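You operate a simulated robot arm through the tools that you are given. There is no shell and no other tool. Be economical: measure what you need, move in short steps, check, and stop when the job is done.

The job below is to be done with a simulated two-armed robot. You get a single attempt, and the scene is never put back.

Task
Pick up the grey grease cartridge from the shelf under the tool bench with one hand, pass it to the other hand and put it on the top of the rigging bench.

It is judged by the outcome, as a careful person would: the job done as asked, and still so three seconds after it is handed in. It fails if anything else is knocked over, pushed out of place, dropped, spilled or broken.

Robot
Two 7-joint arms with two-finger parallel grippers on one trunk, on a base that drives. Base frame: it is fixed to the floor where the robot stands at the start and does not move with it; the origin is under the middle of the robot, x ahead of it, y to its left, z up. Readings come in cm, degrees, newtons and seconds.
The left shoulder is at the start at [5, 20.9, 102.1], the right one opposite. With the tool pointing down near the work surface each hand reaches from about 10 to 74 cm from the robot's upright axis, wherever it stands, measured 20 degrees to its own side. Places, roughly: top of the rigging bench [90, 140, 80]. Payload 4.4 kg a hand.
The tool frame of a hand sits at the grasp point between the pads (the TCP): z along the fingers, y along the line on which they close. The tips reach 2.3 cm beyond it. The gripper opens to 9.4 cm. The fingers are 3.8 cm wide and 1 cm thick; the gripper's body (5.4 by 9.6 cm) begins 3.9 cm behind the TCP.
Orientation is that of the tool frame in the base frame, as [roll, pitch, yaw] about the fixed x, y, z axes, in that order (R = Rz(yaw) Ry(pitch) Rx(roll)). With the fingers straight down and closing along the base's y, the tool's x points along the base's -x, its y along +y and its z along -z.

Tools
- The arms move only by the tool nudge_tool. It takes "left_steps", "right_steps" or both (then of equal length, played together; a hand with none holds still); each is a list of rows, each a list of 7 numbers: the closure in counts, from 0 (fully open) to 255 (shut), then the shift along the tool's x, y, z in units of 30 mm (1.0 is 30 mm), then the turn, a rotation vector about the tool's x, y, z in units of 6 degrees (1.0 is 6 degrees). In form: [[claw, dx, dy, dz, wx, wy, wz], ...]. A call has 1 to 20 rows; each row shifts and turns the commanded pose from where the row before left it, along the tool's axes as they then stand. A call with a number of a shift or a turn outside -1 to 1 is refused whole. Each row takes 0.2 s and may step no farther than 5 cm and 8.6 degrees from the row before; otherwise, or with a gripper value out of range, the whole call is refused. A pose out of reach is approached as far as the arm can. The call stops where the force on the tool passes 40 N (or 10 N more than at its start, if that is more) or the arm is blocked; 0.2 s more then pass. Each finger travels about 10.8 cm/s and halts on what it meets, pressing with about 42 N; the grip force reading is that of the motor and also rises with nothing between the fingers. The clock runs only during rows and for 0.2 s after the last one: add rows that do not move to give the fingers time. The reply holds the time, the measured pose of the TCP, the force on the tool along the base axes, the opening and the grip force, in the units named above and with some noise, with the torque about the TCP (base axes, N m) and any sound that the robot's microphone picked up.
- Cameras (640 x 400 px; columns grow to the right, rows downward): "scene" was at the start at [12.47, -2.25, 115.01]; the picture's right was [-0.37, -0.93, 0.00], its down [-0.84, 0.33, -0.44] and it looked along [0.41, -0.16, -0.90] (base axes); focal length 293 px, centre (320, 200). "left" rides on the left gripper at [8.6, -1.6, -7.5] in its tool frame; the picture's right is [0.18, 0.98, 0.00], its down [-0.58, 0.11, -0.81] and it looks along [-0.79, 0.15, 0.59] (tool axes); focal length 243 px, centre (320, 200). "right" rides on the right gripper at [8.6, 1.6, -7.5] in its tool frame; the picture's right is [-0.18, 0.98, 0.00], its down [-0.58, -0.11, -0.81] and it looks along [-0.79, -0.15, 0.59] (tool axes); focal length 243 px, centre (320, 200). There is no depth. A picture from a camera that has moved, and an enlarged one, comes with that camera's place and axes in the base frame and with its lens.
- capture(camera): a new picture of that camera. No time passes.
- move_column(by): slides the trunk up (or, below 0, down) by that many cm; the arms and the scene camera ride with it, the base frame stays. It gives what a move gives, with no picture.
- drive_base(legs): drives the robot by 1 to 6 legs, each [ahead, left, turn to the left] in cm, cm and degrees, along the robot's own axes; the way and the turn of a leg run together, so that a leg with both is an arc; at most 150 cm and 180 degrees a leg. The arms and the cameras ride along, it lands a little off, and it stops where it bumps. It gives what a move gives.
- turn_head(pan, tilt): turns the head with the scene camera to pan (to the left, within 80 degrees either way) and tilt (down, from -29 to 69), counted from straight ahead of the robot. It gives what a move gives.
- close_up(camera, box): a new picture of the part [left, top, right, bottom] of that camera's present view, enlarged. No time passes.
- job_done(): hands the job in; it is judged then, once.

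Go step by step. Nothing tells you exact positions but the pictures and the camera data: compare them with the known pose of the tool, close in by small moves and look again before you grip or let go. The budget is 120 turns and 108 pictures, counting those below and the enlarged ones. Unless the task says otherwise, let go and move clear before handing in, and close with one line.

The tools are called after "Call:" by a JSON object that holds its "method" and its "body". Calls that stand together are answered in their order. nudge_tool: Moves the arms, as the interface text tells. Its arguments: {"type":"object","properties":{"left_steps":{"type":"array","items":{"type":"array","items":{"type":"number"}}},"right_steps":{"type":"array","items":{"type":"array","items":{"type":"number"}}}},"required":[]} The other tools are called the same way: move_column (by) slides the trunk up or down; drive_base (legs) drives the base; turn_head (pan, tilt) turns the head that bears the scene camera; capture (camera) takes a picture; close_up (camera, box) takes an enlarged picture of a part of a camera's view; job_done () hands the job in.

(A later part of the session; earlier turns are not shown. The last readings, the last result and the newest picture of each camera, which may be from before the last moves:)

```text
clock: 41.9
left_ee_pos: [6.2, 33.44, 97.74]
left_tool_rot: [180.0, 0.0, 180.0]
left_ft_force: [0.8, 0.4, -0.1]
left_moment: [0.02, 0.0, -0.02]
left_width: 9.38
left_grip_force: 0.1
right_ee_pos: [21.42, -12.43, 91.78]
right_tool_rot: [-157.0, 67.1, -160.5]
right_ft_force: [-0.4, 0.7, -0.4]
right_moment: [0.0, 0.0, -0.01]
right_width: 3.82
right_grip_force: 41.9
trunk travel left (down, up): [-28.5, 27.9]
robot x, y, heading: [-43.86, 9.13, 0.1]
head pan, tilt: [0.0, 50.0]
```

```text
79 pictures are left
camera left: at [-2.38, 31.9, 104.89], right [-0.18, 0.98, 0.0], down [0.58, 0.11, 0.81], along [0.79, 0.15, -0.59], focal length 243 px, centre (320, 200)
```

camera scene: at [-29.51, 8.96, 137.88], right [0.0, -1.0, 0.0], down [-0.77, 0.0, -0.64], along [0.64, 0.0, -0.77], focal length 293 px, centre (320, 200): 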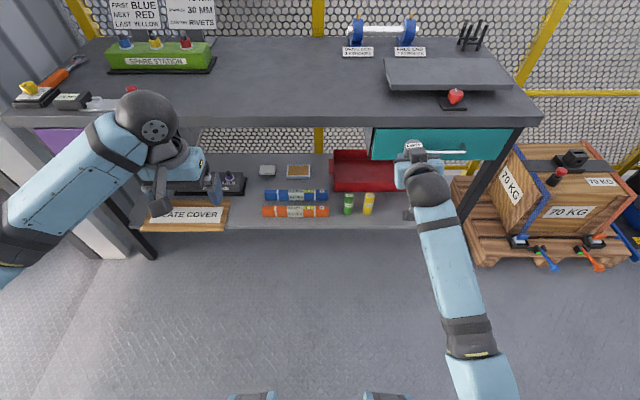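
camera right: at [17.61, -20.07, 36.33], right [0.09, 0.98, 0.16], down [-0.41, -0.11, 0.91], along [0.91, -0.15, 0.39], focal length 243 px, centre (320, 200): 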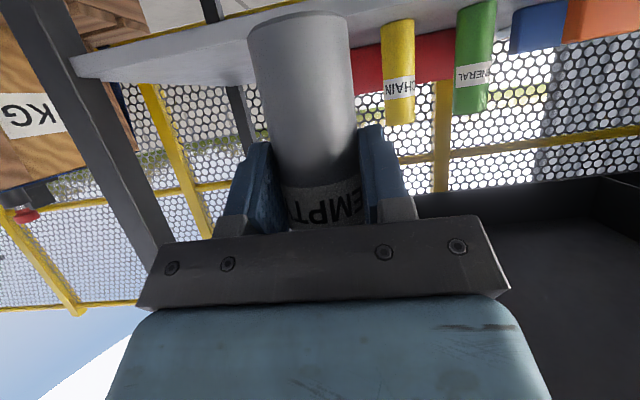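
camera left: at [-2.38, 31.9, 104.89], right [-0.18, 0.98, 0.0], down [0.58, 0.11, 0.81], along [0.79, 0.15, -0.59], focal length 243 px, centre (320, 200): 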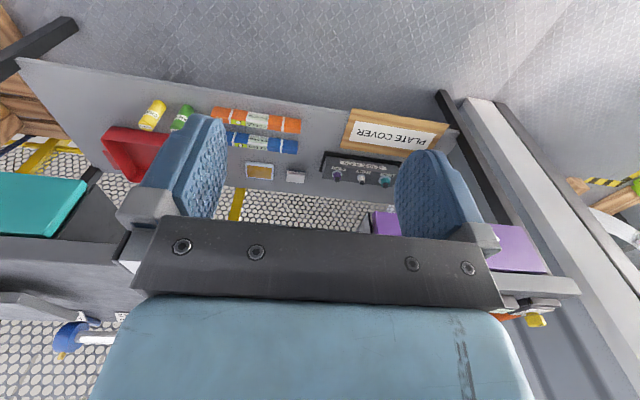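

The right arm jams when the hand points straight ahead and comes inward. I'll yaw the right hand to point forward-left, which is a more natural cross-body pose, and restore its tilt.

Call:
{"method": "nudge_tool", "body": {"right_steps": [[200, 0, 0, 0, -0.866, -0.143, -0.337], [200, 0, 0, 0, -0.866, -0.143, -0.337], [200, 0, 0, 0, -0.866, -0.143, -0.337], [200, 0, 0, 0, -0.866, -0.143, -0.337], [200, 0, 0, 0, -0.866, -0.143, -0.337], [200, 0, 0, 0, -0.866, -0.143, -0.337], [200, 0, 0, 0, -0.866, -0.143, -0.337], [200, 0, 0, 0, -0.866, -0.143, -0.337], [200, 0, 0, 0, -0.45, 0.71, 0.59], [200, 0, 0, 0, -0.45, 0.71, 0.59], [200, 0, 0, 0, 0, 0, 0]]}}

Call:
{"method": "capture", "body": {"camera": "scene"}}

```text
clock: 42.6
left_ee_pos: [6.12, 33.53, 97.46]
left_tool_rot: [179.9, -0.1, -179.9]
left_ft_force: [-0.3, -0.9, -0.9]
left_moment: [-0.01, -0.01, 0.02]
left_width: 9.39
left_grip_force: 0.0
right_ee_pos: [20.63, -5.0, 92.31]
right_tool_rot: [176.2, 69.6, -169.7]
right_ft_force: [-0.5, 0.2, -0.3]
right_moment: [0.01, 0.01, -0.01]
right_width: 3.83
right_grip_force: 42.0
trunk travel left (down, up): [-28.5, 27.9]
robot x, y, heading: [-43.57, 9.09, 0.0]
head pan, tilt: [0.0, 50.0]
stopped in row 3 (right hand): the arm was blocked; the commanded pose is now the measured one
```

```text
78 pictures are left
camera scene: at [-29.49, 8.97, 137.85], right [0.0, -1.0, 0.0], down [-0.77, 0.0, -0.64], along [0.64, 0.0, -0.77], focal length 293 px, centre (320, 200)
```

scene: 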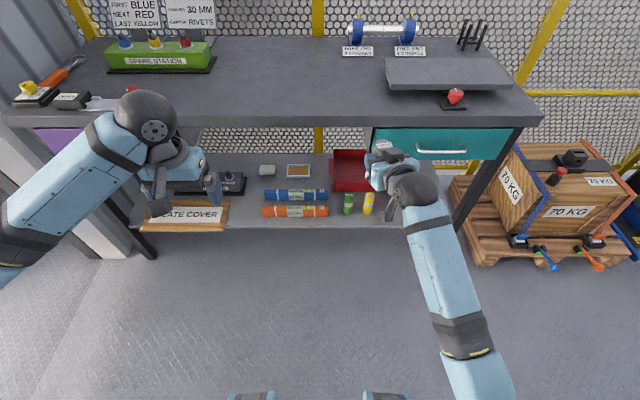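

The pose is usable: the cartridge is held near [21, -5, 92], slightly tilted. I'll try a small retreat toward the robot so the left hand reaches it more easily.

Call:
{"method": "nudge_tool", "body": {"right_steps": [[200, 0.22, 0.4, -0.55, 0, 0, 0], [200, 0.22, 0.4, -0.55, 0, 0, 0], [200, 0.22, 0.4, -0.55, 0, 0, 0], [200, 0.22, 0.4, -0.55, 0, 0, 0], [200, 0, 0, 0, 0, 0, 0], [200, 0, 0, 0, 0, 0, 0]]}}

Call:
{"method": "turn_head", "body": {"pan": 0, "tilt": 35}}

Call:
{"method": "capture", "body": {"camera": "scene"}}

```text
clock: 43.7
left_ee_pos: [6.2, 33.42, 97.67]
left_tool_rot: [180.0, 0.0, 179.9]
left_ft_force: [-0.3, 0.5, 0.0]
left_moment: [-0.01, -0.01, 0.02]
left_width: 9.39
left_grip_force: 0.0
right_ee_pos: [17.34, -3.53, 100.35]
right_tool_rot: [-165.4, 77.6, -152.2]
right_ft_force: [-0.1, -0.1, -0.1]
right_moment: [0.01, 0.02, 0.03]
right_width: 3.82
right_grip_force: 41.7
trunk travel left (down, up): [-28.5, 27.9]
robot x, y, heading: [-44.07, 8.96, 0.1]
head pan, tilt: [0.0, 50.0]
stopped in row 5 (right hand): the arm was blocked; the commanded pose is now the measured one
```

```text
clock: 44.4
left_ee_pos: [6.12, 33.4, 97.6]
left_tool_rot: [179.9, -0.1, -179.9]
left_ft_force: [-0.8, 0.1, -0.9]
left_moment: [0.0, 0.0, -0.02]
left_width: 9.42
left_grip_force: 0.0
right_ee_pos: [17.19, -3.39, 100.53]
right_tool_rot: [-165.1, 78.1, -152.1]
right_ft_force: [0.0, -0.9, 0.2]
right_moment: [0.0, -0.02, 0.0]
right_width: 3.82
right_grip_force: 41.5
trunk travel left (down, up): [-28.5, 27.9]
robot x, y, heading: [-44.02, 9.24, 0.2]
head pan, tilt: [0.0, 35.0]
```

```text
77 pictures are left
camera scene: at [-28.41, 8.96, 140.19], right [0.0, -1.0, 0.0], down [-0.57, 0.0, -0.82], along [0.82, 0.0, -0.57], focal length 293 px, centre (320, 200)
```

scene: 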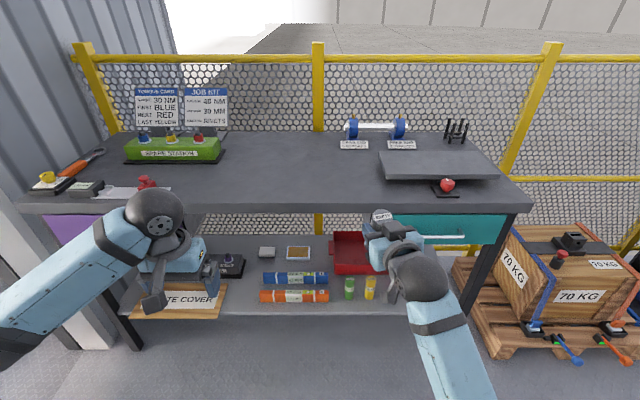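

The right arm keeps riding up, but it is still holding well at [17, -3.4, 100.5], and the left hand can come straight down on the cartridge's top end. I'll measure the exposed top.

Call:
{"method": "close_up", "body": {"camera": "scene", "box": [330, 190, 474, 280]}}

Call:
{"method": "capture", "body": {"camera": "right"}}

```text
4.44 times, centred on (402, 235) of scene
camera zoom: at [-28.41, 8.96, 140.19], right [0.0, -1.0, 0.0], down [-0.57, 0.0, -0.82], along [0.82, 0.0, -0.57], focal length 1302 px, centre (-44, 44)
```

zoom: 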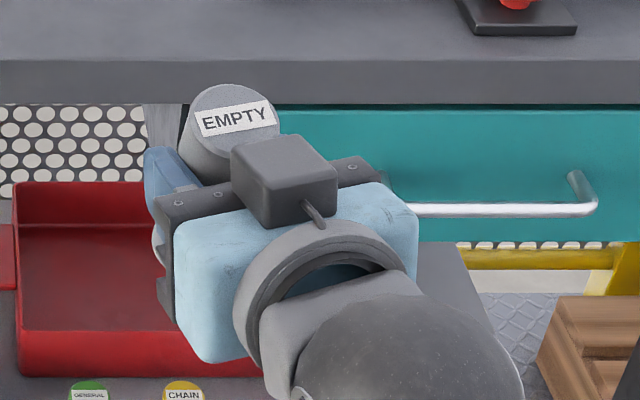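

```text
75 pictures are left
camera right: at [8.21, -4.19, 93.51], right [-0.19, 0.97, 0.13], down [-0.64, -0.22, 0.74], along [0.75, 0.06, 0.66], focal length 243 px, centre (320, 200)
```

right: 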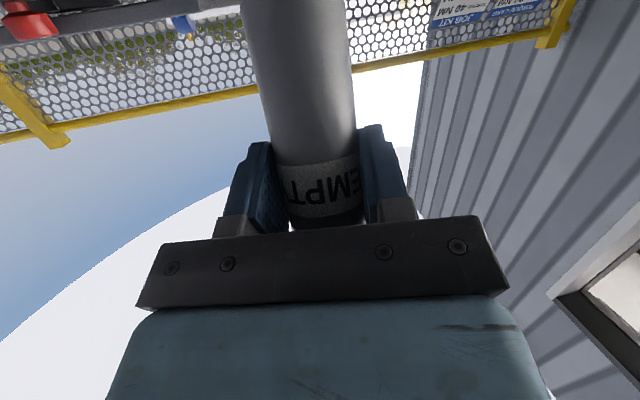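

The cartridge top is at about [16.6, -3.2, 105], roughly 2.5 cm clear above the right fingers. The left hand goes up, leans 10°, and moves over to a point 10 cm above it.

Call:
{"method": "nudge_tool", "body": {"left_steps": [[50, 0, 0, -1, 0, 0, 0], [50, 0, 0, -1, 0, 0, 0], [50, 0, 0, -1, 0, 0, 0], [50, 0, 0, -1, 0, 0, 0], [50, 0, 0, -1, 0, 0, 0], [50, 0, 0, -1, 0, 0, 0], [50, 0, 0, 0, 0, 0.875, 0], [50, 0, 0, 0, 0, 0.875, 0], [50, -0.35, -1, -0.05, 0, 0, 0], [50, -0.35, -1, -0.05, 0, 0, 0], [50, -0.35, -1, -0.05, 0, 0, 0], [50, -0.35, -1, -0.05, 0, 0, 0], [50, -0.35, -1, -0.05, 0, 0, 0], [50, -0.35, -1, -0.05, 0, 0, 0], [50, -0.35, -1, -0.05, 0, 0, 0], [50, -0.35, -1, -0.05, 0, 0, 0], [50, -0.35, -1, -0.05, 0, 0, 0], [50, -0.35, -1, -0.05, 0, 0, 0], [50, 0, 0, 0, 0, 0, 0]]}}

Call:
{"method": "capture", "body": {"camera": "scene"}}

Call:
{"method": "capture", "body": {"camera": "left"}}

```text
clock: 48.6
left_ee_pos: [17.02, 3.51, 115.05]
left_tool_rot: [179.9, -10.7, -179.9]
left_ft_force: [-0.2, 0.2, 0.4]
left_moment: [-0.01, -0.01, -0.04]
left_width: 7.56
left_grip_force: 0.1
right_ee_pos: [17.49, -3.15, 100.9]
right_tool_rot: [-166.0, 78.4, -152.8]
right_ft_force: [-0.3, -0.6, -0.2]
right_moment: [0.0, 0.03, 0.0]
right_width: 3.81
right_grip_force: 41.7
trunk travel left (down, up): [-28.5, 27.9]
robot x, y, heading: [-43.67, 9.14, -0.0]
head pan, tilt: [0.0, 35.0]
stopped in row 19 (left hand): the arm was blocked; the commanded pose is now the measured one
```

```text
74 pictures are left
camera scene: at [-28.37, 8.92, 140.01], right [0.0, -1.0, 0.0], down [-0.57, 0.0, -0.82], along [0.82, 0.0, -0.57], focal length 293 px, centre (320, 200)
```

scene: 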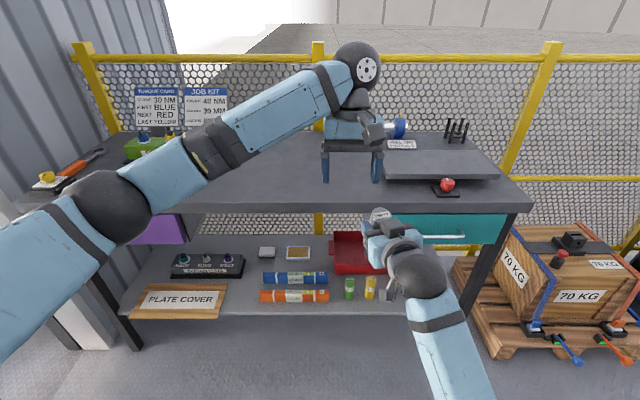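

```text
73 pictures are left
camera left: at [9.87, 1.94, 123.79], right [-0.18, 0.98, 0.04], down [0.72, 0.11, 0.69], along [0.67, 0.15, -0.73], focal length 243 px, centre (320, 200)
```

left: 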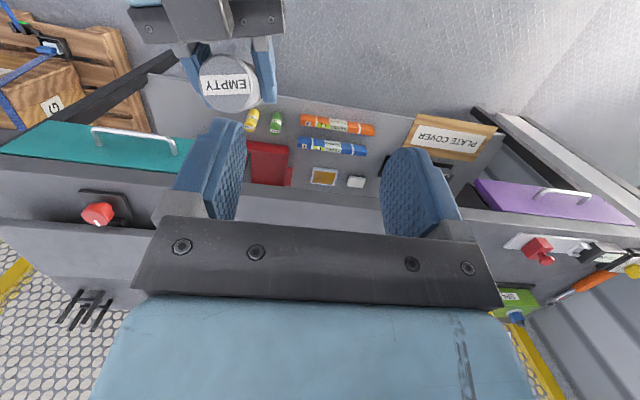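

The left arm stopped 6.5 cm short sideways. I'll bring the right hand left toward it in small steps, with 7 cm of vertical clearance.

Call:
{"method": "nudge_tool", "body": {"right_steps": [[200, -0.04, 0.4, 0.09, 0, 0, 0], [200, -0.04, 0.4, 0.09, 0, 0, 0], [200, 0, 0, 0, 0, 0, 0]]}}

```text
clock: 49.6
left_ee_pos: [16.92, 3.59, 114.91]
left_tool_rot: [179.9, -10.6, 179.9]
left_ft_force: [-0.3, -0.7, 1.0]
left_moment: [0.02, -0.01, -0.01]
left_width: 7.57
left_grip_force: 0.0
right_ee_pos: [17.96, -2.15, 100.31]
right_tool_rot: [-154.4, 77.2, -141.9]
right_ft_force: [0.2, 0.2, 0.3]
right_moment: [0.0, 0.0, 0.02]
right_width: 3.83
right_grip_force: 42.2
trunk travel left (down, up): [-28.5, 27.9]
robot x, y, heading: [-44.18, 8.88, 0.0]
head pan, tilt: [0.0, 35.0]
stopped in row 3 (right hand): the arm was blocked; the commanded pose is now the measured one
```

That left the cartridge top at about [17.3, -1.9, 104.7]. The left hand had in fact done all its commanded travel, so I'll bring it over and look from both cameras.

Call:
{"method": "nudge_tool", "body": {"left_steps": [[50, -0.233, -0.44, 0.1, 0, 0, 0], [50, -0.233, -0.44, 0.1, 0, 0, 0], [50, -0.233, -0.44, 0.1, 0, 0, 0], [50, -0.233, -0.44, 0.1, 0, 0, 0], [50, 0, 0, 0.42, 0, 0, 0], [50, 0, 0, 0.42, 0, 0, 0], [50, 0, 0, 0, 0, 0, 0]]}}

Call:
{"method": "capture", "body": {"camera": "left"}}

Call:
{"method": "close_up", "body": {"camera": "scene", "box": [280, 80, 480, 205]}}

Call:
{"method": "capture", "body": {"camera": "right"}}

```text
clock: 51.2
left_ee_pos: [18.91, -1.75, 110.84]
left_tool_rot: [180.0, -10.5, 179.9]
left_ft_force: [-0.5, 0.4, 0.6]
left_moment: [-0.05, 0.0, 0.03]
left_width: 7.56
left_grip_force: 0.1
right_ee_pos: [17.9, -2.0, 100.59]
right_tool_rot: [-153.7, 77.8, -141.4]
right_ft_force: [-0.2, 0.6, 0.3]
right_moment: [0.0, -0.03, 0.04]
right_width: 3.83
right_grip_force: 42.0
trunk travel left (down, up): [-28.5, 27.9]
robot x, y, heading: [-43.98, 8.64, 0.1]
head pan, tilt: [0.0, 35.0]
```

```text
72 pictures are left
camera left: at [11.91, -3.29, 119.48], right [-0.18, 0.98, 0.03], down [0.72, 0.11, 0.69], along [0.67, 0.15, -0.73], focal length 243 px, centre (320, 200)
```

left: 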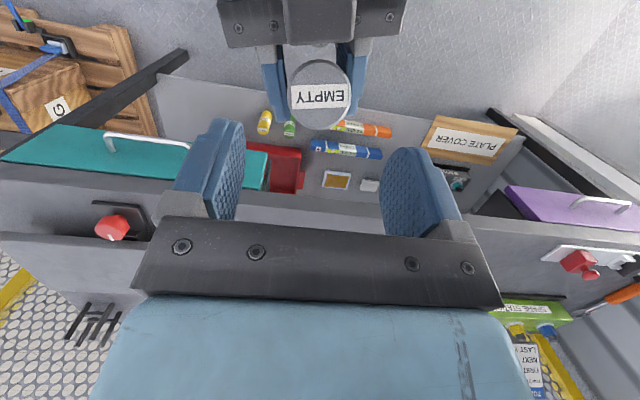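

```text
3.20 times, centred on (380, 142) of scene
camera zoom: at [-28.42, 8.98, 139.83], right [0.0, -1.0, 0.0], down [-0.57, 0.0, -0.82], along [0.82, 0.0, -0.57], focal length 938 px, centre (128, 384)
```

zoom: 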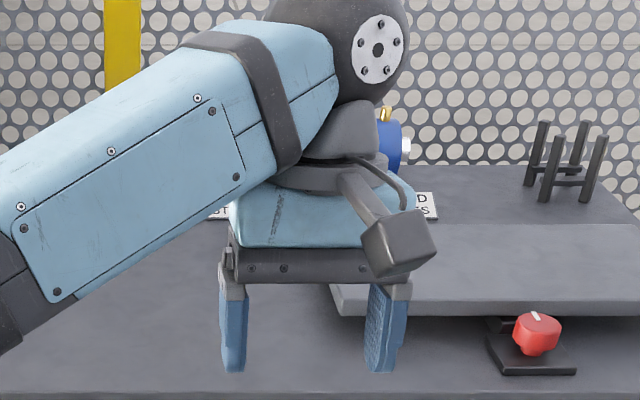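

```text
70 pictures are left
camera right: at [8.96, -3.09, 93.45], right [-0.19, 0.98, 0.09], down [-0.65, -0.19, 0.73], along [0.73, 0.08, 0.68], focal length 243 px, centre (320, 200)
```

right: 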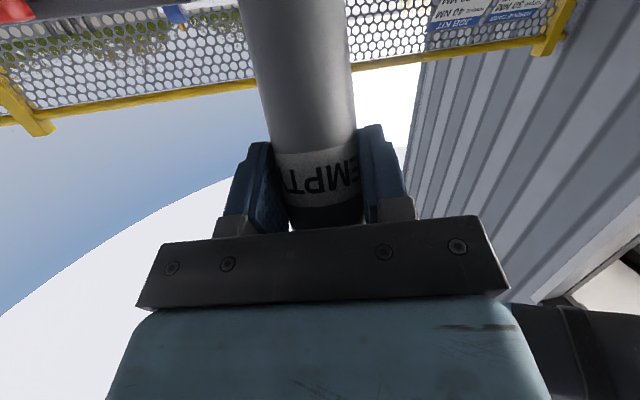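

The left hand is centred over the cartridge top, with both views agreeing. I'll descend 4.5 cm and check.

Call:
{"method": "nudge_tool", "body": {"left_steps": [[50, 0.05, 0, 0.5, 0, 0, 0], [50, 0.05, 0, 0.5, 0, 0, 0], [50, 0, 0, 0.5, 0, 0, 0], [50, 0, 0, 0, 0, 0, 0]]}}

Call:
{"method": "capture", "body": {"camera": "left"}}

Call:
{"method": "capture", "body": {"camera": "right"}}

Call:
{"method": "close_up", "body": {"camera": "scene", "box": [290, 130, 450, 230]}}

```text
clock: 52.2
left_ee_pos: [17.67, -1.79, 106.24]
left_tool_rot: [180.0, -10.6, -180.0]
left_ft_force: [0.4, 0.2, 0.4]
left_moment: [-0.03, 0.02, -0.03]
left_width: 7.53
left_grip_force: 0.0
right_ee_pos: [18.05, -2.12, 100.9]
right_tool_rot: [-153.6, 77.9, -141.2]
right_ft_force: [0.7, -0.2, -0.5]
right_moment: [0.01, 0.02, -0.02]
right_width: 3.81
right_grip_force: 41.6
trunk travel left (down, up): [-28.5, 27.9]
robot x, y, heading: [-44.09, 8.84, -0.1]
head pan, tilt: [0.0, 35.0]
```

```text
69 pictures are left
camera left: at [10.8, -3.28, 115.08], right [-0.18, 0.98, 0.03], down [0.72, 0.11, 0.69], along [0.67, 0.15, -0.73], focal length 243 px, centre (320, 200)
```

left: 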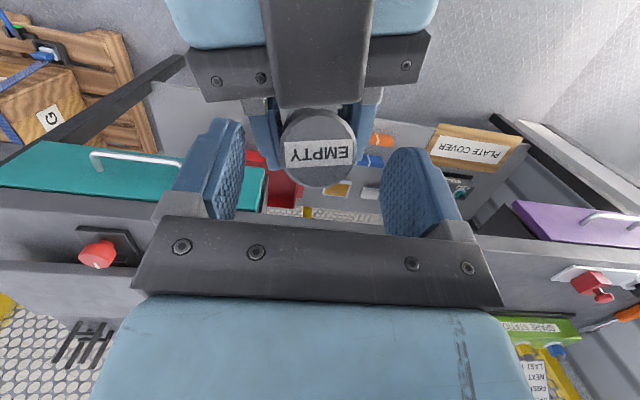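

```text
68 pictures are left
camera right: at [9.02, -3.04, 93.56], right [-0.19, 0.98, 0.09], down [-0.66, -0.19, 0.73], along [0.73, 0.08, 0.68], focal length 243 px, centre (320, 200)
```

right: 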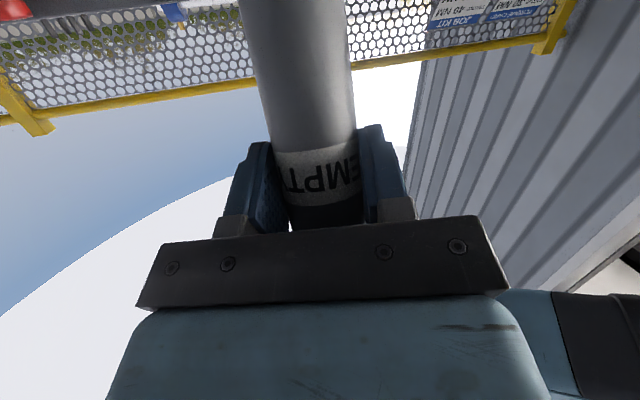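

```text
4.00 times, centred on (370, 180) of scene
camera zoom: at [-28.42, 8.97, 139.79], right [0.0, -1.0, 0.0], down [-0.57, 0.0, -0.82], along [0.82, 0.0, -0.57], focal length 1172 px, centre (120, 280)
```

zoom: 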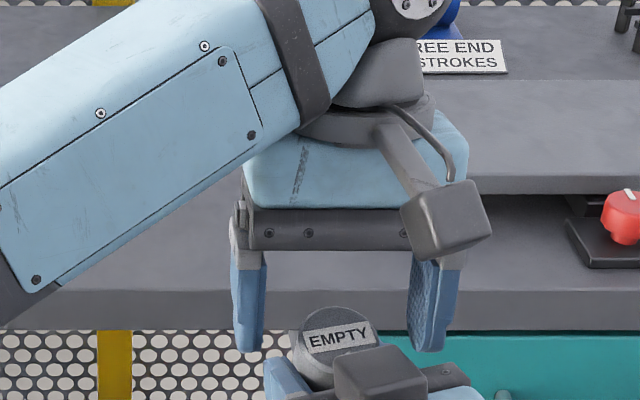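

Top is at z≈105 and the left tips are just level with it. I'll descend another 1.3 cm and close; the width will tell whether I hold the cartridge (3.8) or right fingers (about 5.8).

Call:
{"method": "nudge_tool", "body": {"left_steps": [[50, 0.05, 0, 0.43, 0, 0, 0], [50, 0, 0, 0, 0, 0, 0], [100, 0, 0, 0, 0, 0, 0], [130, 0, 0, 0, 0, 0, 0], [150, 0, 0, 0, 0, 0, 0], [150, 0, 0, 0, 0, 0, 0]]}}

Call:
{"method": "capture", "body": {"camera": "left"}}

Call:
{"method": "close_up", "body": {"camera": "scene", "box": [320, 170, 448, 250]}}

```text
clock: 52.7
left_ee_pos: [17.79, -1.63, 105.37]
left_tool_rot: [-179.8, -10.1, -179.6]
left_ft_force: [8.5, -0.5, -4.0]
left_moment: [0.26, -0.2, 0.4]
left_width: 7.59
left_grip_force: 0.5
right_ee_pos: [18.1, -1.81, 100.52]
right_tool_rot: [-155.1, 77.5, -142.6]
right_ft_force: [-9.6, 0.6, 4.1]
right_moment: [-0.26, -0.27, -0.39]
right_width: 3.85
right_grip_force: 41.9
trunk travel left (down, up): [-28.5, 27.9]
robot x, y, heading: [-43.99, 9.05, -0.0]
head pan, tilt: [0.0, 35.0]
stopped in row 2 (right hand): the force on the tool passed its limit at 44 N (the readings are from after the stop); the commanded pose is now the measured one
```

```text
66 pictures are left
camera left: at [10.68, -3.12, 114.18], right [-0.19, 0.98, 0.03], down [0.71, 0.12, 0.69], along [0.68, 0.15, -0.72], focal length 243 px, centre (320, 200)
```

left: 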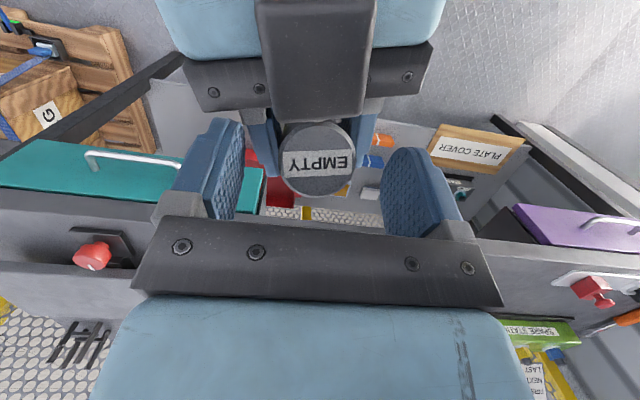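

```text
5.00 times, centred on (384, 210) of scene
camera zoom: at [-28.38, 8.99, 139.75], right [0.0, -1.0, 0.0], down [-0.57, 0.0, -0.82], along [0.82, 0.0, -0.57], focal length 1465 px, centre (0, 150)
```

zoom: 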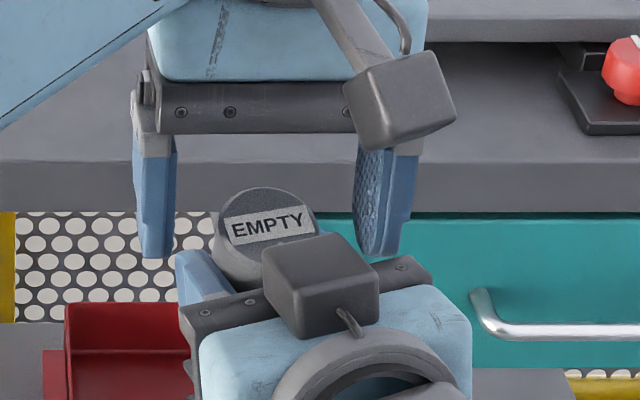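

The left finger met the corner of the right gripper's body because the right hand is yawed about 12°. I'll lift off 1.5 cm, match the yaw, narrow the opening and shift slightly forward.

Call:
{"method": "nudge_tool", "body": {"left_steps": [[50, 0, 0, -0.5, 0, 0, 0], [80, 0, 0, 0, 0, 0, -1], [80, -0.3, 0, 0, 0, 0, -1], [80, 0, 0, 0, 0, 0, 0]]}}

Call:
{"method": "capture", "body": {"camera": "left"}}

```text
clock: 53.7
left_ee_pos: [18.8, -1.55, 106.86]
left_tool_rot: [178.2, -9.9, -167.7]
left_ft_force: [-0.1, -0.3, -0.2]
left_moment: [0.0, 0.0, 0.0]
left_width: 6.46
left_grip_force: 0.0
right_ee_pos: [18.1, -1.85, 100.8]
right_tool_rot: [-154.9, 77.8, -142.4]
right_ft_force: [-0.8, 0.3, 0.2]
right_moment: [0.02, -0.03, -0.01]
right_width: 3.83
right_grip_force: 41.7
trunk travel left (down, up): [-28.5, 27.9]
robot x, y, heading: [-44.09, 8.79, 0.1]
head pan, tilt: [0.0, 35.0]
```

```text
64 pictures are left
camera left: at [12.26, -4.84, 115.48], right [-0.38, 0.92, 0.06], down [0.68, 0.23, 0.7], along [0.63, 0.31, -0.71], focal length 243 px, centre (320, 200)
```

left: 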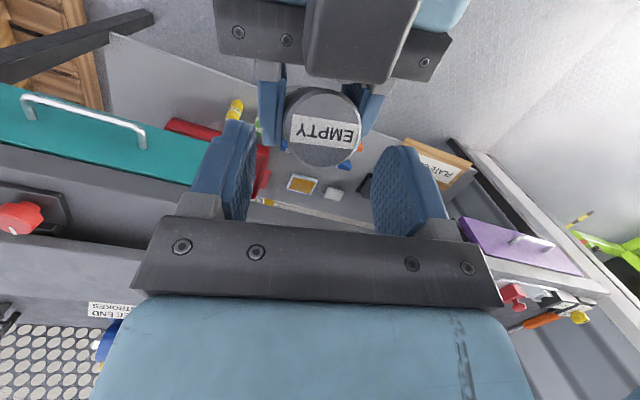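

Centred laterally. I'll trim the yaw slightly, descend 1.4 cm and close.

Call:
{"method": "nudge_tool", "body": {"left_steps": [[80, 0, 0, 0, 0, 0, 0.5], [80, 0, 0, 0.24, 0, 0, 0], [80, 0, 0, 0.24, 0, 0, 0], [80, 0, 0, 0, 0, 0, 0], [120, 0, 0, 0, 0, 0, 0], [150, 0, 0, 0, 0, 0, 0], [150, 0, 0, 0, 0, 0, 0]]}}

Call:
{"method": "capture", "body": {"camera": "left"}}

Call:
{"method": "close_up", "body": {"camera": "scene", "box": [320, 170, 448, 250]}}

```text
clock: 55.3
left_ee_pos: [18.61, -1.72, 105.42]
left_tool_rot: [178.9, -10.0, -170.8]
left_ft_force: [9.6, -17.8, 27.6]
left_moment: [-1.23, 0.28, 0.62]
left_width: 4.7
left_grip_force: 9.0
right_ee_pos: [18.26, -1.76, 100.81]
right_tool_rot: [-155.4, 77.9, -142.8]
right_ft_force: [-10.4, 16.9, -27.4]
right_moment: [0.43, -0.66, -0.57]
right_width: 3.83
right_grip_force: 42.0
trunk travel left (down, up): [-28.5, 27.9]
robot x, y, heading: [-43.89, 8.99, 0.1]
head pan, tilt: [0.0, 35.0]
```

```text
63 pictures are left
camera left: at [11.79, -4.47, 114.13], right [-0.33, 0.94, 0.05], down [0.69, 0.21, 0.7], along [0.64, 0.27, -0.72], focal length 243 px, centre (320, 200)
```

left: 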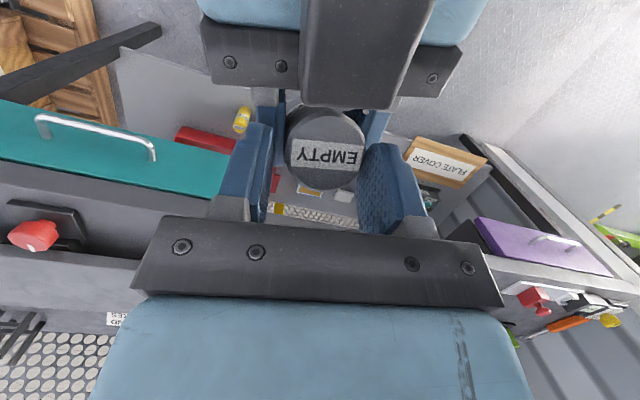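

```text
5.00 times, centred on (384, 210) of scene
camera zoom: at [-28.41, 8.97, 139.62], right [0.0, -1.0, 0.0], down [-0.57, 0.0, -0.82], along [0.82, 0.0, -0.57], focal length 1465 px, centre (0, 150)
```

zoom: 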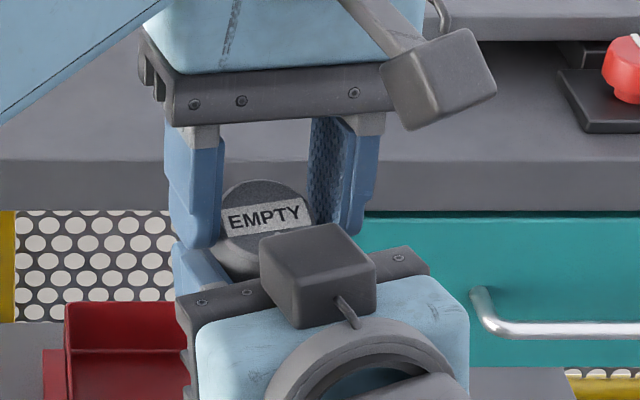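

One left finger is resting on a right finger. I'll open, rise 0.6 cm, shift 0.2 cm left, and close again.

Call:
{"method": "nudge_tool", "body": {"left_steps": [[80, 0, 0, 0, 0, 0, 0], [80, 0, 0, 0, 0, 0, 0], [80, 0, 0.07, -0.2, 0, 0, 0], [80, 0, 0, 0, 0, 0, 0], [120, 0, 0, 0, 0, 0, 0], [150, 0, 0, 0, 0, 0, 0], [170, 0, 0, 0, 0, 0, 0], [170, 0, 0, 0, 0, 0, 0]]}}

Call:
{"method": "capture", "body": {"camera": "left"}}

Call:
{"method": "close_up", "body": {"camera": "scene", "box": [320, 170, 448, 250]}}

```text
clock: 57.1
left_ee_pos: [18.48, -1.4, 105.88]
left_tool_rot: [178.8, -10.1, -170.8]
left_ft_force: [3.5, -12.1, 0.2]
left_moment: [-0.71, -0.18, -0.22]
left_width: 3.88
left_grip_force: 42.1
right_ee_pos: [18.15, -1.64, 101.26]
right_tool_rot: [-154.5, 78.5, -142.0]
right_ft_force: [-3.3, 12.7, -0.7]
right_moment: [0.12, -0.01, 0.24]
right_width: 3.83
right_grip_force: 41.6
trunk travel left (down, up): [-28.5, 27.9]
robot x, y, heading: [-44.11, 9.04, -0.0]
head pan, tilt: [0.0, 35.0]
```

```text
61 pictures are left
camera left: at [11.87, -4.24, 114.53], right [-0.33, 0.94, 0.05], down [0.69, 0.21, 0.69], along [0.64, 0.27, -0.72], focal length 243 px, centre (320, 200)
```

left: 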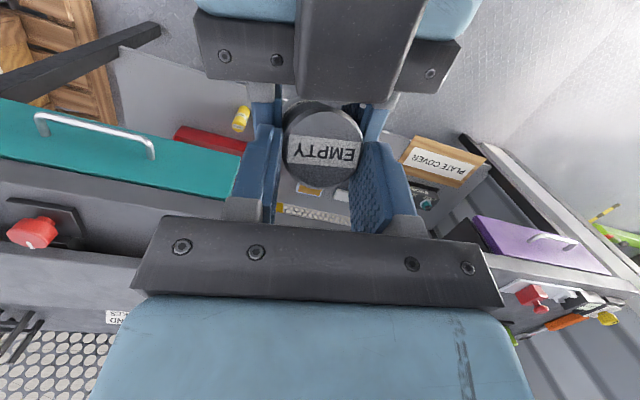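

```text
5.00 times, centred on (384, 210) of scene
camera zoom: at [-28.41, 8.97, 139.56], right [0.0, -1.0, 0.0], down [-0.57, 0.0, -0.82], along [0.82, 0.0, -0.57], focal length 1465 px, centre (0, 150)
```

zoom: 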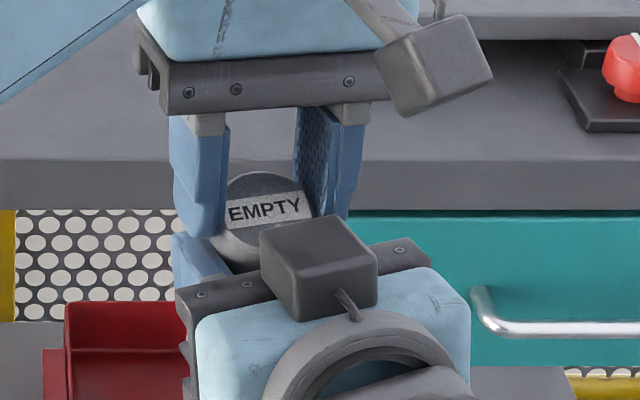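

The left hand now grips the cartridge at 3.88 cm, 42 N. I'll open the right fingers just a little and check that the left holds it alone.

Call:
{"method": "nudge_tool", "body": {"left_steps": [[220, 0, 0, 0, 0, 0, 0], [220, 0, 0, 0, 0, 0, 0], [220, 0, 0, 0, 0, 0, 0], [220, 0, 0, 0, 0, 0, 0]], "right_steps": [[200, 0, 0, 0, 0, 0, 0], [200, 0, 0, 0, 0, 0, 0], [125, 0, 0, 0, 0, 0, 0], [125, 0, 0, 0, 0, 0, 0]]}}

Call:
{"method": "capture", "body": {"camera": "right"}}

Call:
{"method": "capture", "body": {"camera": "left"}}

```text
clock: 58.3
left_ee_pos: [18.63, -1.31, 105.83]
left_tool_rot: [178.6, -10.2, -170.5]
left_ft_force: [0.3, -0.9, 0.1]
left_moment: [0.0, -0.01, -0.01]
left_width: 3.84
left_grip_force: 41.9
right_ee_pos: [18.5, -1.86, 101.1]
right_tool_rot: [-155.1, 78.3, -142.6]
right_ft_force: [-0.2, 0.1, 0.1]
right_moment: [-0.02, -0.01, 0.03]
right_width: 4.8
right_grip_force: 0.0
trunk travel left (down, up): [-28.5, 27.9]
robot x, y, heading: [-44.19, 9.05, 0.1]
head pan, tilt: [0.0, 35.0]
stopped in row 4 (right hand): the arm was blocked; the commanded pose is now the measured one
```

```text
59 pictures are left
camera right: at [9.51, -2.67, 93.74], right [-0.19, 0.98, 0.1], down [-0.66, -0.2, 0.73], along [0.73, 0.08, 0.68], focal length 243 px, centre (320, 200)
```

right: 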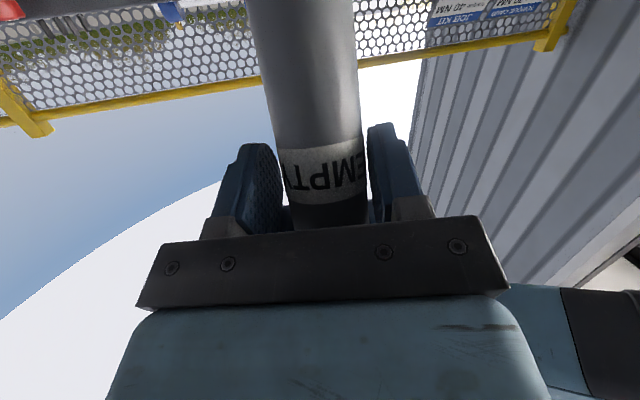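

```text
58 pictures are left
camera left: at [11.94, -4.18, 114.46], right [-0.34, 0.94, 0.06], down [0.69, 0.21, 0.69], along [0.64, 0.27, -0.72], focal length 243 px, centre (320, 200)
```

left: 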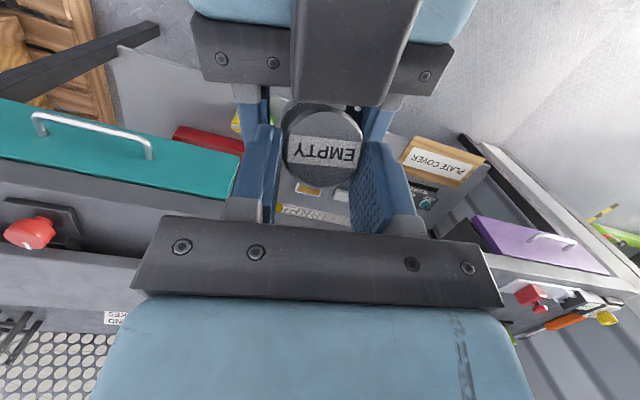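

The left hand holds it alone, though only by the top centimetre and a half. I'll improve that: lift the cartridge 2 cm through the open right fingers, re-grip with the right, then take a deeper left grip.

Call:
{"method": "nudge_tool", "body": {"left_steps": [[220, 0.165, 0.025, -0.29, 0, 0, 0], [220, 0.165, 0.025, -0.29, 0, 0, 0], [220, 0, 0, 0, 0, 0, 0]]}}

Call:
{"method": "capture", "body": {"camera": "right"}}

Call:
{"method": "close_up", "body": {"camera": "scene", "box": [320, 160, 448, 240]}}

```text
clock: 59.1
left_ee_pos: [18.02, -1.28, 107.6]
left_tool_rot: [178.7, -10.0, -170.6]
left_ft_force: [0.0, -0.2, 0.3]
left_moment: [-0.04, 0.01, 0.0]
left_width: 3.83
left_grip_force: 42.6
right_ee_pos: [18.37, -1.71, 101.37]
right_tool_rot: [-154.7, 78.7, -142.1]
right_ft_force: [-0.1, 0.2, 0.2]
right_moment: [-0.02, 0.0, 0.0]
right_width: 4.77
right_grip_force: 0.0
trunk travel left (down, up): [-28.5, 27.9]
robot x, y, heading: [-43.85, 8.85, 0.2]
head pan, tilt: [0.0, 35.0]
```

```text
57 pictures are left
camera right: at [9.5, -2.64, 93.99], right [-0.19, 0.98, 0.1], down [-0.66, -0.2, 0.72], along [0.73, 0.07, 0.68], focal length 243 px, centre (320, 200)
```

right: 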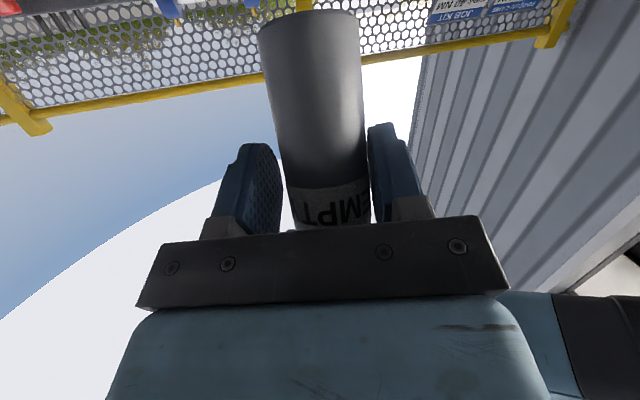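

```text
5.00 times, centred on (384, 200) of scene
camera zoom: at [-28.4, 8.97, 139.46], right [0.0, -1.0, 0.0], down [-0.57, 0.0, -0.82], along [0.82, 0.0, -0.57], focal length 1465 px, centre (0, 200)
```

zoom: 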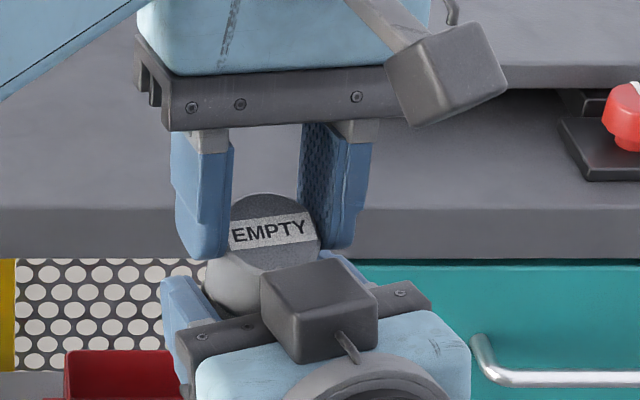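

The lift went smoothly. Now the right hand re-grips lower down.

Call:
{"method": "nudge_tool", "body": {"right_steps": [[140, 0, 0, 0, 0, 0, 0], [160, 0, 0, 0, 0, 0, 0], [200, 0, 0, 0, 0, 0, 0], [200, 0, 0, 0, 0, 0, 0]]}}

```text
clock: 60.1
left_ee_pos: [17.9, -1.23, 107.73]
left_tool_rot: [178.8, -9.9, -170.7]
left_ft_force: [13.7, -18.4, 15.1]
left_moment: [-1.27, -0.63, -0.34]
left_width: 3.82
left_grip_force: 42.1
right_ee_pos: [18.47, -1.63, 101.39]
right_tool_rot: [-154.8, 78.8, -142.2]
right_ft_force: [-13.5, 18.6, -15.4]
right_moment: [0.08, -0.32, 0.3]
right_width: 3.84
right_grip_force: 41.9
trunk travel left (down, up): [-28.5, 27.9]
robot x, y, heading: [-44.28, 8.98, -0.1]
head pan, tilt: [0.0, 35.0]
```

Both hold. The left opens a little, and I'll check its position before going deeper.

Call:
{"method": "nudge_tool", "body": {"left_steps": [[150, 0, 0, 0, 0, 0, 0], [90, 0, 0, 0, 0, 0, 0], [90, 0, 0, 0, 0, 0, 0]]}}

Call:
{"method": "capture", "body": {"camera": "left"}}

Call:
{"method": "close_up", "body": {"camera": "scene", "box": [320, 160, 448, 240]}}

```text
clock: 60.9
left_ee_pos: [17.95, -1.2, 107.55]
left_tool_rot: [178.5, -10.0, -170.6]
left_ft_force: [-0.4, 0.1, -0.5]
left_moment: [-0.01, -0.01, -0.02]
left_width: 6.08
left_grip_force: 0.1
right_ee_pos: [18.42, -1.65, 101.66]
right_tool_rot: [-154.3, 79.0, -141.8]
right_ft_force: [-0.4, -0.5, 0.2]
right_moment: [-0.02, -0.02, 0.02]
right_width: 3.82
right_grip_force: 42.3
trunk travel left (down, up): [-28.5, 27.9]
robot x, y, heading: [-43.94, 9.08, -0.2]
head pan, tilt: [0.0, 35.0]
```

```text
55 pictures are left
camera left: at [11.24, -4.13, 116.2], right [-0.34, 0.94, 0.06], down [0.69, 0.2, 0.69], along [0.64, 0.27, -0.72], focal length 243 px, centre (320, 200)
```

left: 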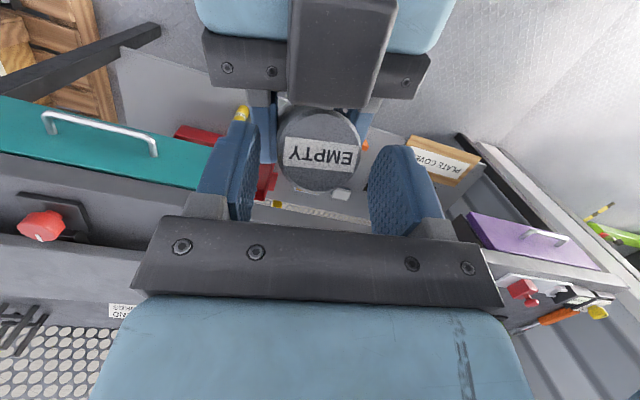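

```text
5.00 times, centred on (384, 200) of scene
camera zoom: at [-28.41, 8.97, 139.38], right [0.0, -1.0, 0.0], down [-0.57, 0.0, -0.82], along [0.82, 0.0, -0.57], focal length 1465 px, centre (0, 200)
```

zoom: 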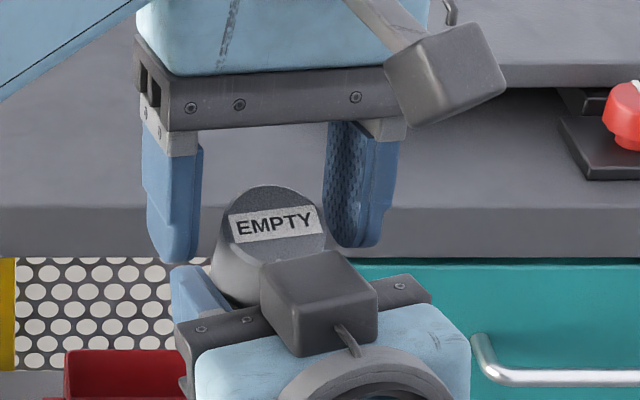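

There is now more cartridge exposed. I'll descend 1.5 cm and close the left hand again.

Call:
{"method": "nudge_tool", "body": {"left_steps": [[90, 0, -0.05, 0.25, 0, 0, 0], [90, 0, 0, 0.23, 0, 0, 0], [90, 0, 0, 0, 0, 0, 0], [130, 0, 0, 0, 0, 0, 0], [170, 0, 0, 0, 0, 0, 0], [220, 0, 0, 0, 0, 0, 0], [220, 0, 0, 0, 0, 0, 0]]}}

Call:
{"method": "capture", "body": {"camera": "left"}}

Call:
{"method": "close_up", "body": {"camera": "scene", "box": [320, 160, 448, 240]}}

```text
clock: 61.9
left_ee_pos: [17.8, -1.46, 106.36]
left_tool_rot: [179.0, -9.8, -170.6]
left_ft_force: [1.3, -0.7, -0.4]
left_moment: [0.02, -0.02, -0.01]
left_width: 4.61
left_grip_force: 0.0
right_ee_pos: [18.6, -1.46, 101.28]
right_tool_rot: [-155.6, 78.6, -142.8]
right_ft_force: [0.3, 0.0, -0.2]
right_moment: [-0.01, 0.02, 0.01]
right_width: 3.83
right_grip_force: 41.8
trunk travel left (down, up): [-28.5, 27.9]
robot x, y, heading: [-43.93, 8.9, -0.3]
head pan, tilt: [0.0, 35.0]
stopped in row 4 (left hand): the force on the tool passed its limit at 44 N (the readings are from after the stop); the commanded pose is now the measured one
```

```text
53 pictures are left
camera left: at [11.02, -4.31, 114.96], right [-0.34, 0.94, 0.05], down [0.69, 0.21, 0.7], along [0.65, 0.27, -0.72], focal length 243 px, centre (320, 200)
```

left: 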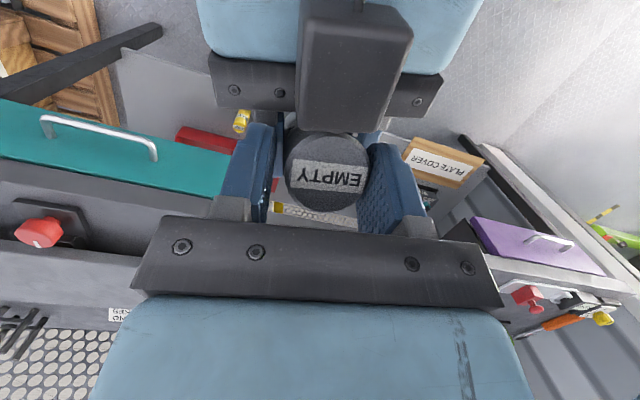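

```text
5.00 times, centred on (384, 200) of scene
camera zoom: at [-28.38, 8.98, 139.32], right [0.0, -1.0, 0.0], down [-0.57, 0.0, -0.82], along [0.82, 0.0, -0.57], focal length 1465 px, centre (0, 200)
```

zoom: 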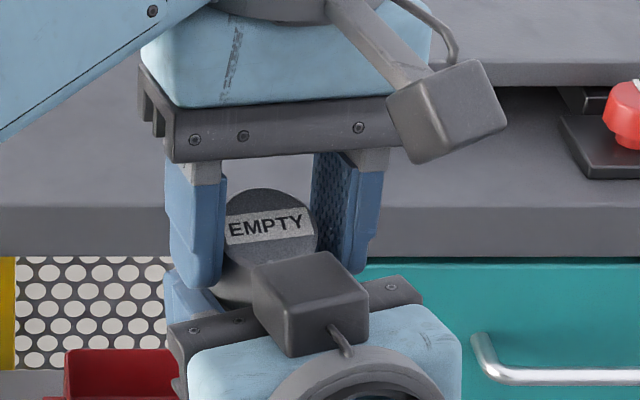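

A finger touched early on one side. I'll shift 0.3 cm left, rise 0.2 cm, and close more gently.

Call:
{"method": "nudge_tool", "body": {"left_steps": [[105, 0, 0.1, -0.07, 0, 0, 0], [115, 0, 0, 0, 0, 0, 0], [125, 0, 0, 0, 0, 0, 0], [135, 0, 0, 0, 0, 0, 0], [145, 0, 0, 0, 0, 0, 0], [150, 0, 0, 0, 0, 0, 0], [160, 0, 0, 0, 0, 0, 0], [220, 0, 0, 0, 0, 0, 0]]}}

Call:
{"method": "capture", "body": {"camera": "left"}}

```text
clock: 63.7
left_ee_pos: [17.75, -1.24, 106.56]
left_tool_rot: [179.1, -9.7, -170.6]
left_ft_force: [8.4, -0.8, 12.3]
left_moment: [-0.89, -0.18, -0.5]
left_width: 3.96
left_grip_force: 42.0
right_ee_pos: [18.62, -1.24, 101.67]
right_tool_rot: [-155.2, 79.1, -142.5]
right_ft_force: [-6.5, 0.5, -14.2]
right_moment: [0.88, -0.28, 0.48]
right_width: 3.86
right_grip_force: 42.3
trunk travel left (down, up): [-28.5, 27.9]
robot x, y, heading: [-44.38, 8.86, -0.0]
head pan, tilt: [0.0, 35.0]
```

```text
51 pictures are left
camera left: at [10.99, -4.03, 115.21], right [-0.34, 0.94, 0.05], down [0.68, 0.21, 0.7], along [0.65, 0.27, -0.71], focal length 243 px, centre (320, 200)
```

left: 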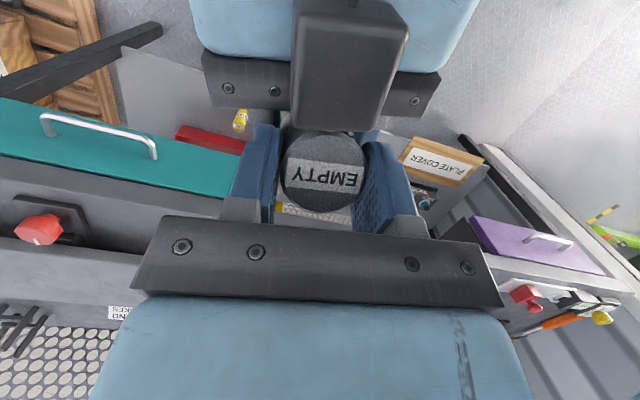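

A solid grip, with the pads now spanning the cartridge. Next I'll open the right hand fully.

Call:
{"method": "nudge_tool", "body": {"left_steps": [[220, 0, 0, 0, 0, 0, 0], [220, 0, 0, 0, 0, 0, 0], [220, 0, 0, 0, 0, 0, 0], [220, 0, 0, 0, 0, 0, 0]], "right_steps": [[130, 0, 0, 0, 0, 0, 0], [70, 0, 0, 0, 0, 0, 0], [20, 0, 0, 0, 0, 0, 0], [20, 0, 0, 0, 0, 0, 0]]}}

Call:
{"method": "capture", "body": {"camera": "right"}}

```text
clock: 64.7
left_ee_pos: [17.7, -1.17, 106.48]
left_tool_rot: [179.0, -9.8, -170.6]
left_ft_force: [-0.6, 1.1, 0.2]
left_moment: [-0.02, 0.02, 0.0]
left_width: 3.86
left_grip_force: 41.9
right_ee_pos: [18.59, -1.25, 101.88]
right_tool_rot: [-154.9, 79.3, -142.0]
right_ft_force: [-0.9, -0.6, -0.1]
right_moment: [0.01, -0.01, -0.01]
right_width: 8.65
right_grip_force: 0.0
trunk travel left (down, up): [-28.5, 27.9]
robot x, y, heading: [-43.88, 8.73, -0.3]
head pan, tilt: [0.0, 35.0]
```

```text
50 pictures are left
camera right: at [9.82, -2.2, 94.41], right [-0.2, 0.98, 0.1], down [-0.67, -0.21, 0.71], along [0.72, 0.07, 0.69], focal length 243 px, centre (320, 200)
```

right: 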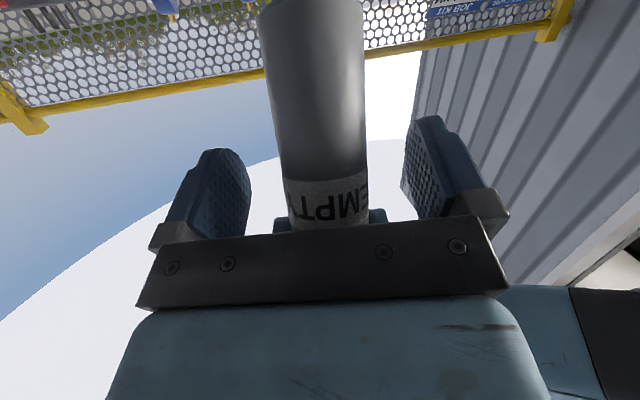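

The left hand holds the cartridge alone. I'll slide it forward out of the open right fingers, then up.

Call:
{"method": "nudge_tool", "body": {"left_steps": [[220, -0.6, 0, 0, 0, 0, 0], [220, -0.6, 0, 0, 0, 0, 0], [220, -0.6, 0, 0, 0, 0, 0], [220, -0.6, 0, 0, 0, 0, 0], [220, -0.5, 0, 0, 0, 0, 0], [220, -0.3, 0.3, -0.6, 0, 0, 0], [220, 0, 0.5, -0.8, 0, 0, 0], [220, 0, 0.5, -0.8, 0, 0, 0], [220, 0, 0, 0, 0, 0, 0]]}}

Call:
{"method": "capture", "body": {"camera": "scene"}}

```text
clock: 66.7
left_ee_pos: [27.61, 4.28, 111.29]
left_tool_rot: [179.0, -9.8, -170.7]
left_ft_force: [-0.8, -0.1, 0.0]
left_moment: [-0.02, 0.01, 0.01]
left_width: 3.85
left_grip_force: 41.8
right_ee_pos: [18.76, -1.2, 102.05]
right_tool_rot: [-154.7, 79.7, -141.9]
right_ft_force: [1.0, 0.1, -0.4]
right_moment: [-0.01, -0.01, 0.02]
right_width: 8.64
right_grip_force: 0.1
trunk travel left (down, up): [-28.5, 27.9]
robot x, y, heading: [-43.88, 8.91, 0.1]
head pan, tilt: [0.0, 35.0]
```

```text
49 pictures are left
camera scene: at [-28.38, 8.93, 139.11], right [0.0, -1.0, 0.0], down [-0.57, 0.0, -0.82], along [0.82, 0.0, -0.57], focal length 293 px, centre (320, 200)
```

scene: 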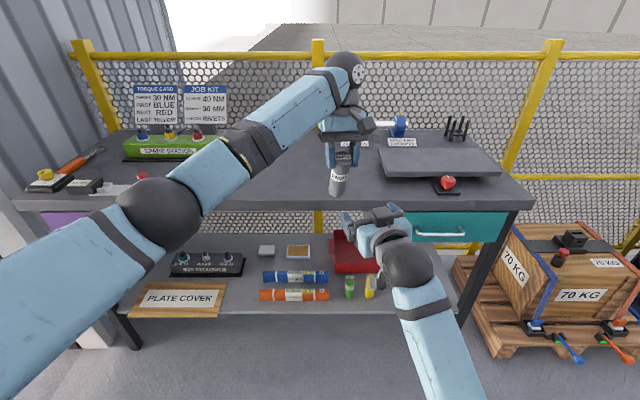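

The handover is done. I'll bring both arms in and then drive to find the rigging bench.

Call:
{"method": "nudge_tool", "body": {"left_steps": [[220, 0.51, 0.86, 0.09, 0, 0, 0], [220, 0.51, 0.86, 0.09, 0, 0, 0], [220, 0.51, 0.86, 0.09, 0, 0, 0], [220, 0.51, 0.86, 0.09, 0, 0, 0], [220, 0.51, 0.86, 0.09, 0, 0, 0], [220, 0.51, 0.86, 0.09, 0, 0, 0], [220, 0.51, 0.86, 0.09, 0, 0, 0], [220, 0.51, 0.86, 0.09, 0, 0, 0], [220, 0.51, 0.86, 0.09, 0, 0, 0], [220, 0, 0, 0, 0, 0, 0]], "right_steps": [[20, 0.085, -0.65, -0.13, 0, 0, 0], [20, 0.085, -0.65, -0.13, 0, 0, 0], [20, 0.085, -0.65, -0.13, 0, 0, 0], [20, 0.085, -0.65, -0.13, 0, 0, 0], [20, 0.085, -0.65, -0.13, 0, 0, 0], [20, 0.085, -0.65, -0.13, 0, 0, 0], [20, 0.085, -0.65, -0.13, 0, 0, 0], [20, 0.085, -0.65, -0.13, 0, 0, 0], [20, 0.085, -0.65, -0.13, 0, 0, 0], [20, 0, 0, 0, 0, 0, 0]]}}

Call:
{"method": "turn_head", "body": {"pan": 75, "tilt": 20}}

Call:
{"method": "capture", "body": {"camera": "scene"}}

```text
clock: 67.7
left_ee_pos: [20.26, 12.96, 111.49]
left_tool_rot: [179.0, -9.8, -170.6]
left_ft_force: [0.0, 0.1, -0.6]
left_moment: [0.03, 0.04, -0.03]
left_width: 3.83
left_grip_force: 41.6
right_ee_pos: [18.37, -3.78, 103.53]
right_tool_rot: [153.0, 81.4, 168.3]
right_ft_force: [0.3, -0.4, -0.9]
right_moment: [0.04, 0.02, 0.02]
right_width: 8.69
right_grip_force: 0.1
trunk travel left (down, up): [-28.5, 27.9]
robot x, y, heading: [-44.09, 8.66, 0.0]
head pan, tilt: [0.0, 35.0]
stopped in row 4 (right hand): the arm was blocked; the commanded pose is now the measured one
```

```text
clock: 69.2
left_ee_pos: [20.21, 12.9, 111.39]
left_tool_rot: [179.0, -9.9, -170.7]
left_ft_force: [0.6, -0.5, -0.7]
left_moment: [-0.01, 0.03, -0.03]
left_width: 3.85
left_grip_force: 42.2
right_ee_pos: [18.41, -3.76, 103.95]
right_tool_rot: [151.0, 81.8, 166.3]
right_ft_force: [0.6, -0.4, -0.8]
right_moment: [-0.03, 0.01, 0.0]
right_width: 8.72
right_grip_force: 0.0
trunk travel left (down, up): [-28.5, 27.9]
robot x, y, heading: [-43.86, 9.5, -0.1]
head pan, tilt: [75.0, 20.0]
```

```text
48 pictures are left
camera scene: at [-34.79, 17.97, 141.49], right [0.97, -0.26, 0.0], down [-0.09, -0.33, -0.94], along [0.24, 0.91, -0.34], focal length 293 px, centre (320, 200)
```

scene: 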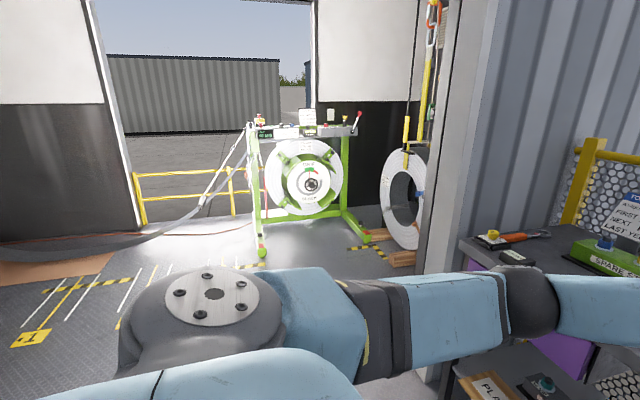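

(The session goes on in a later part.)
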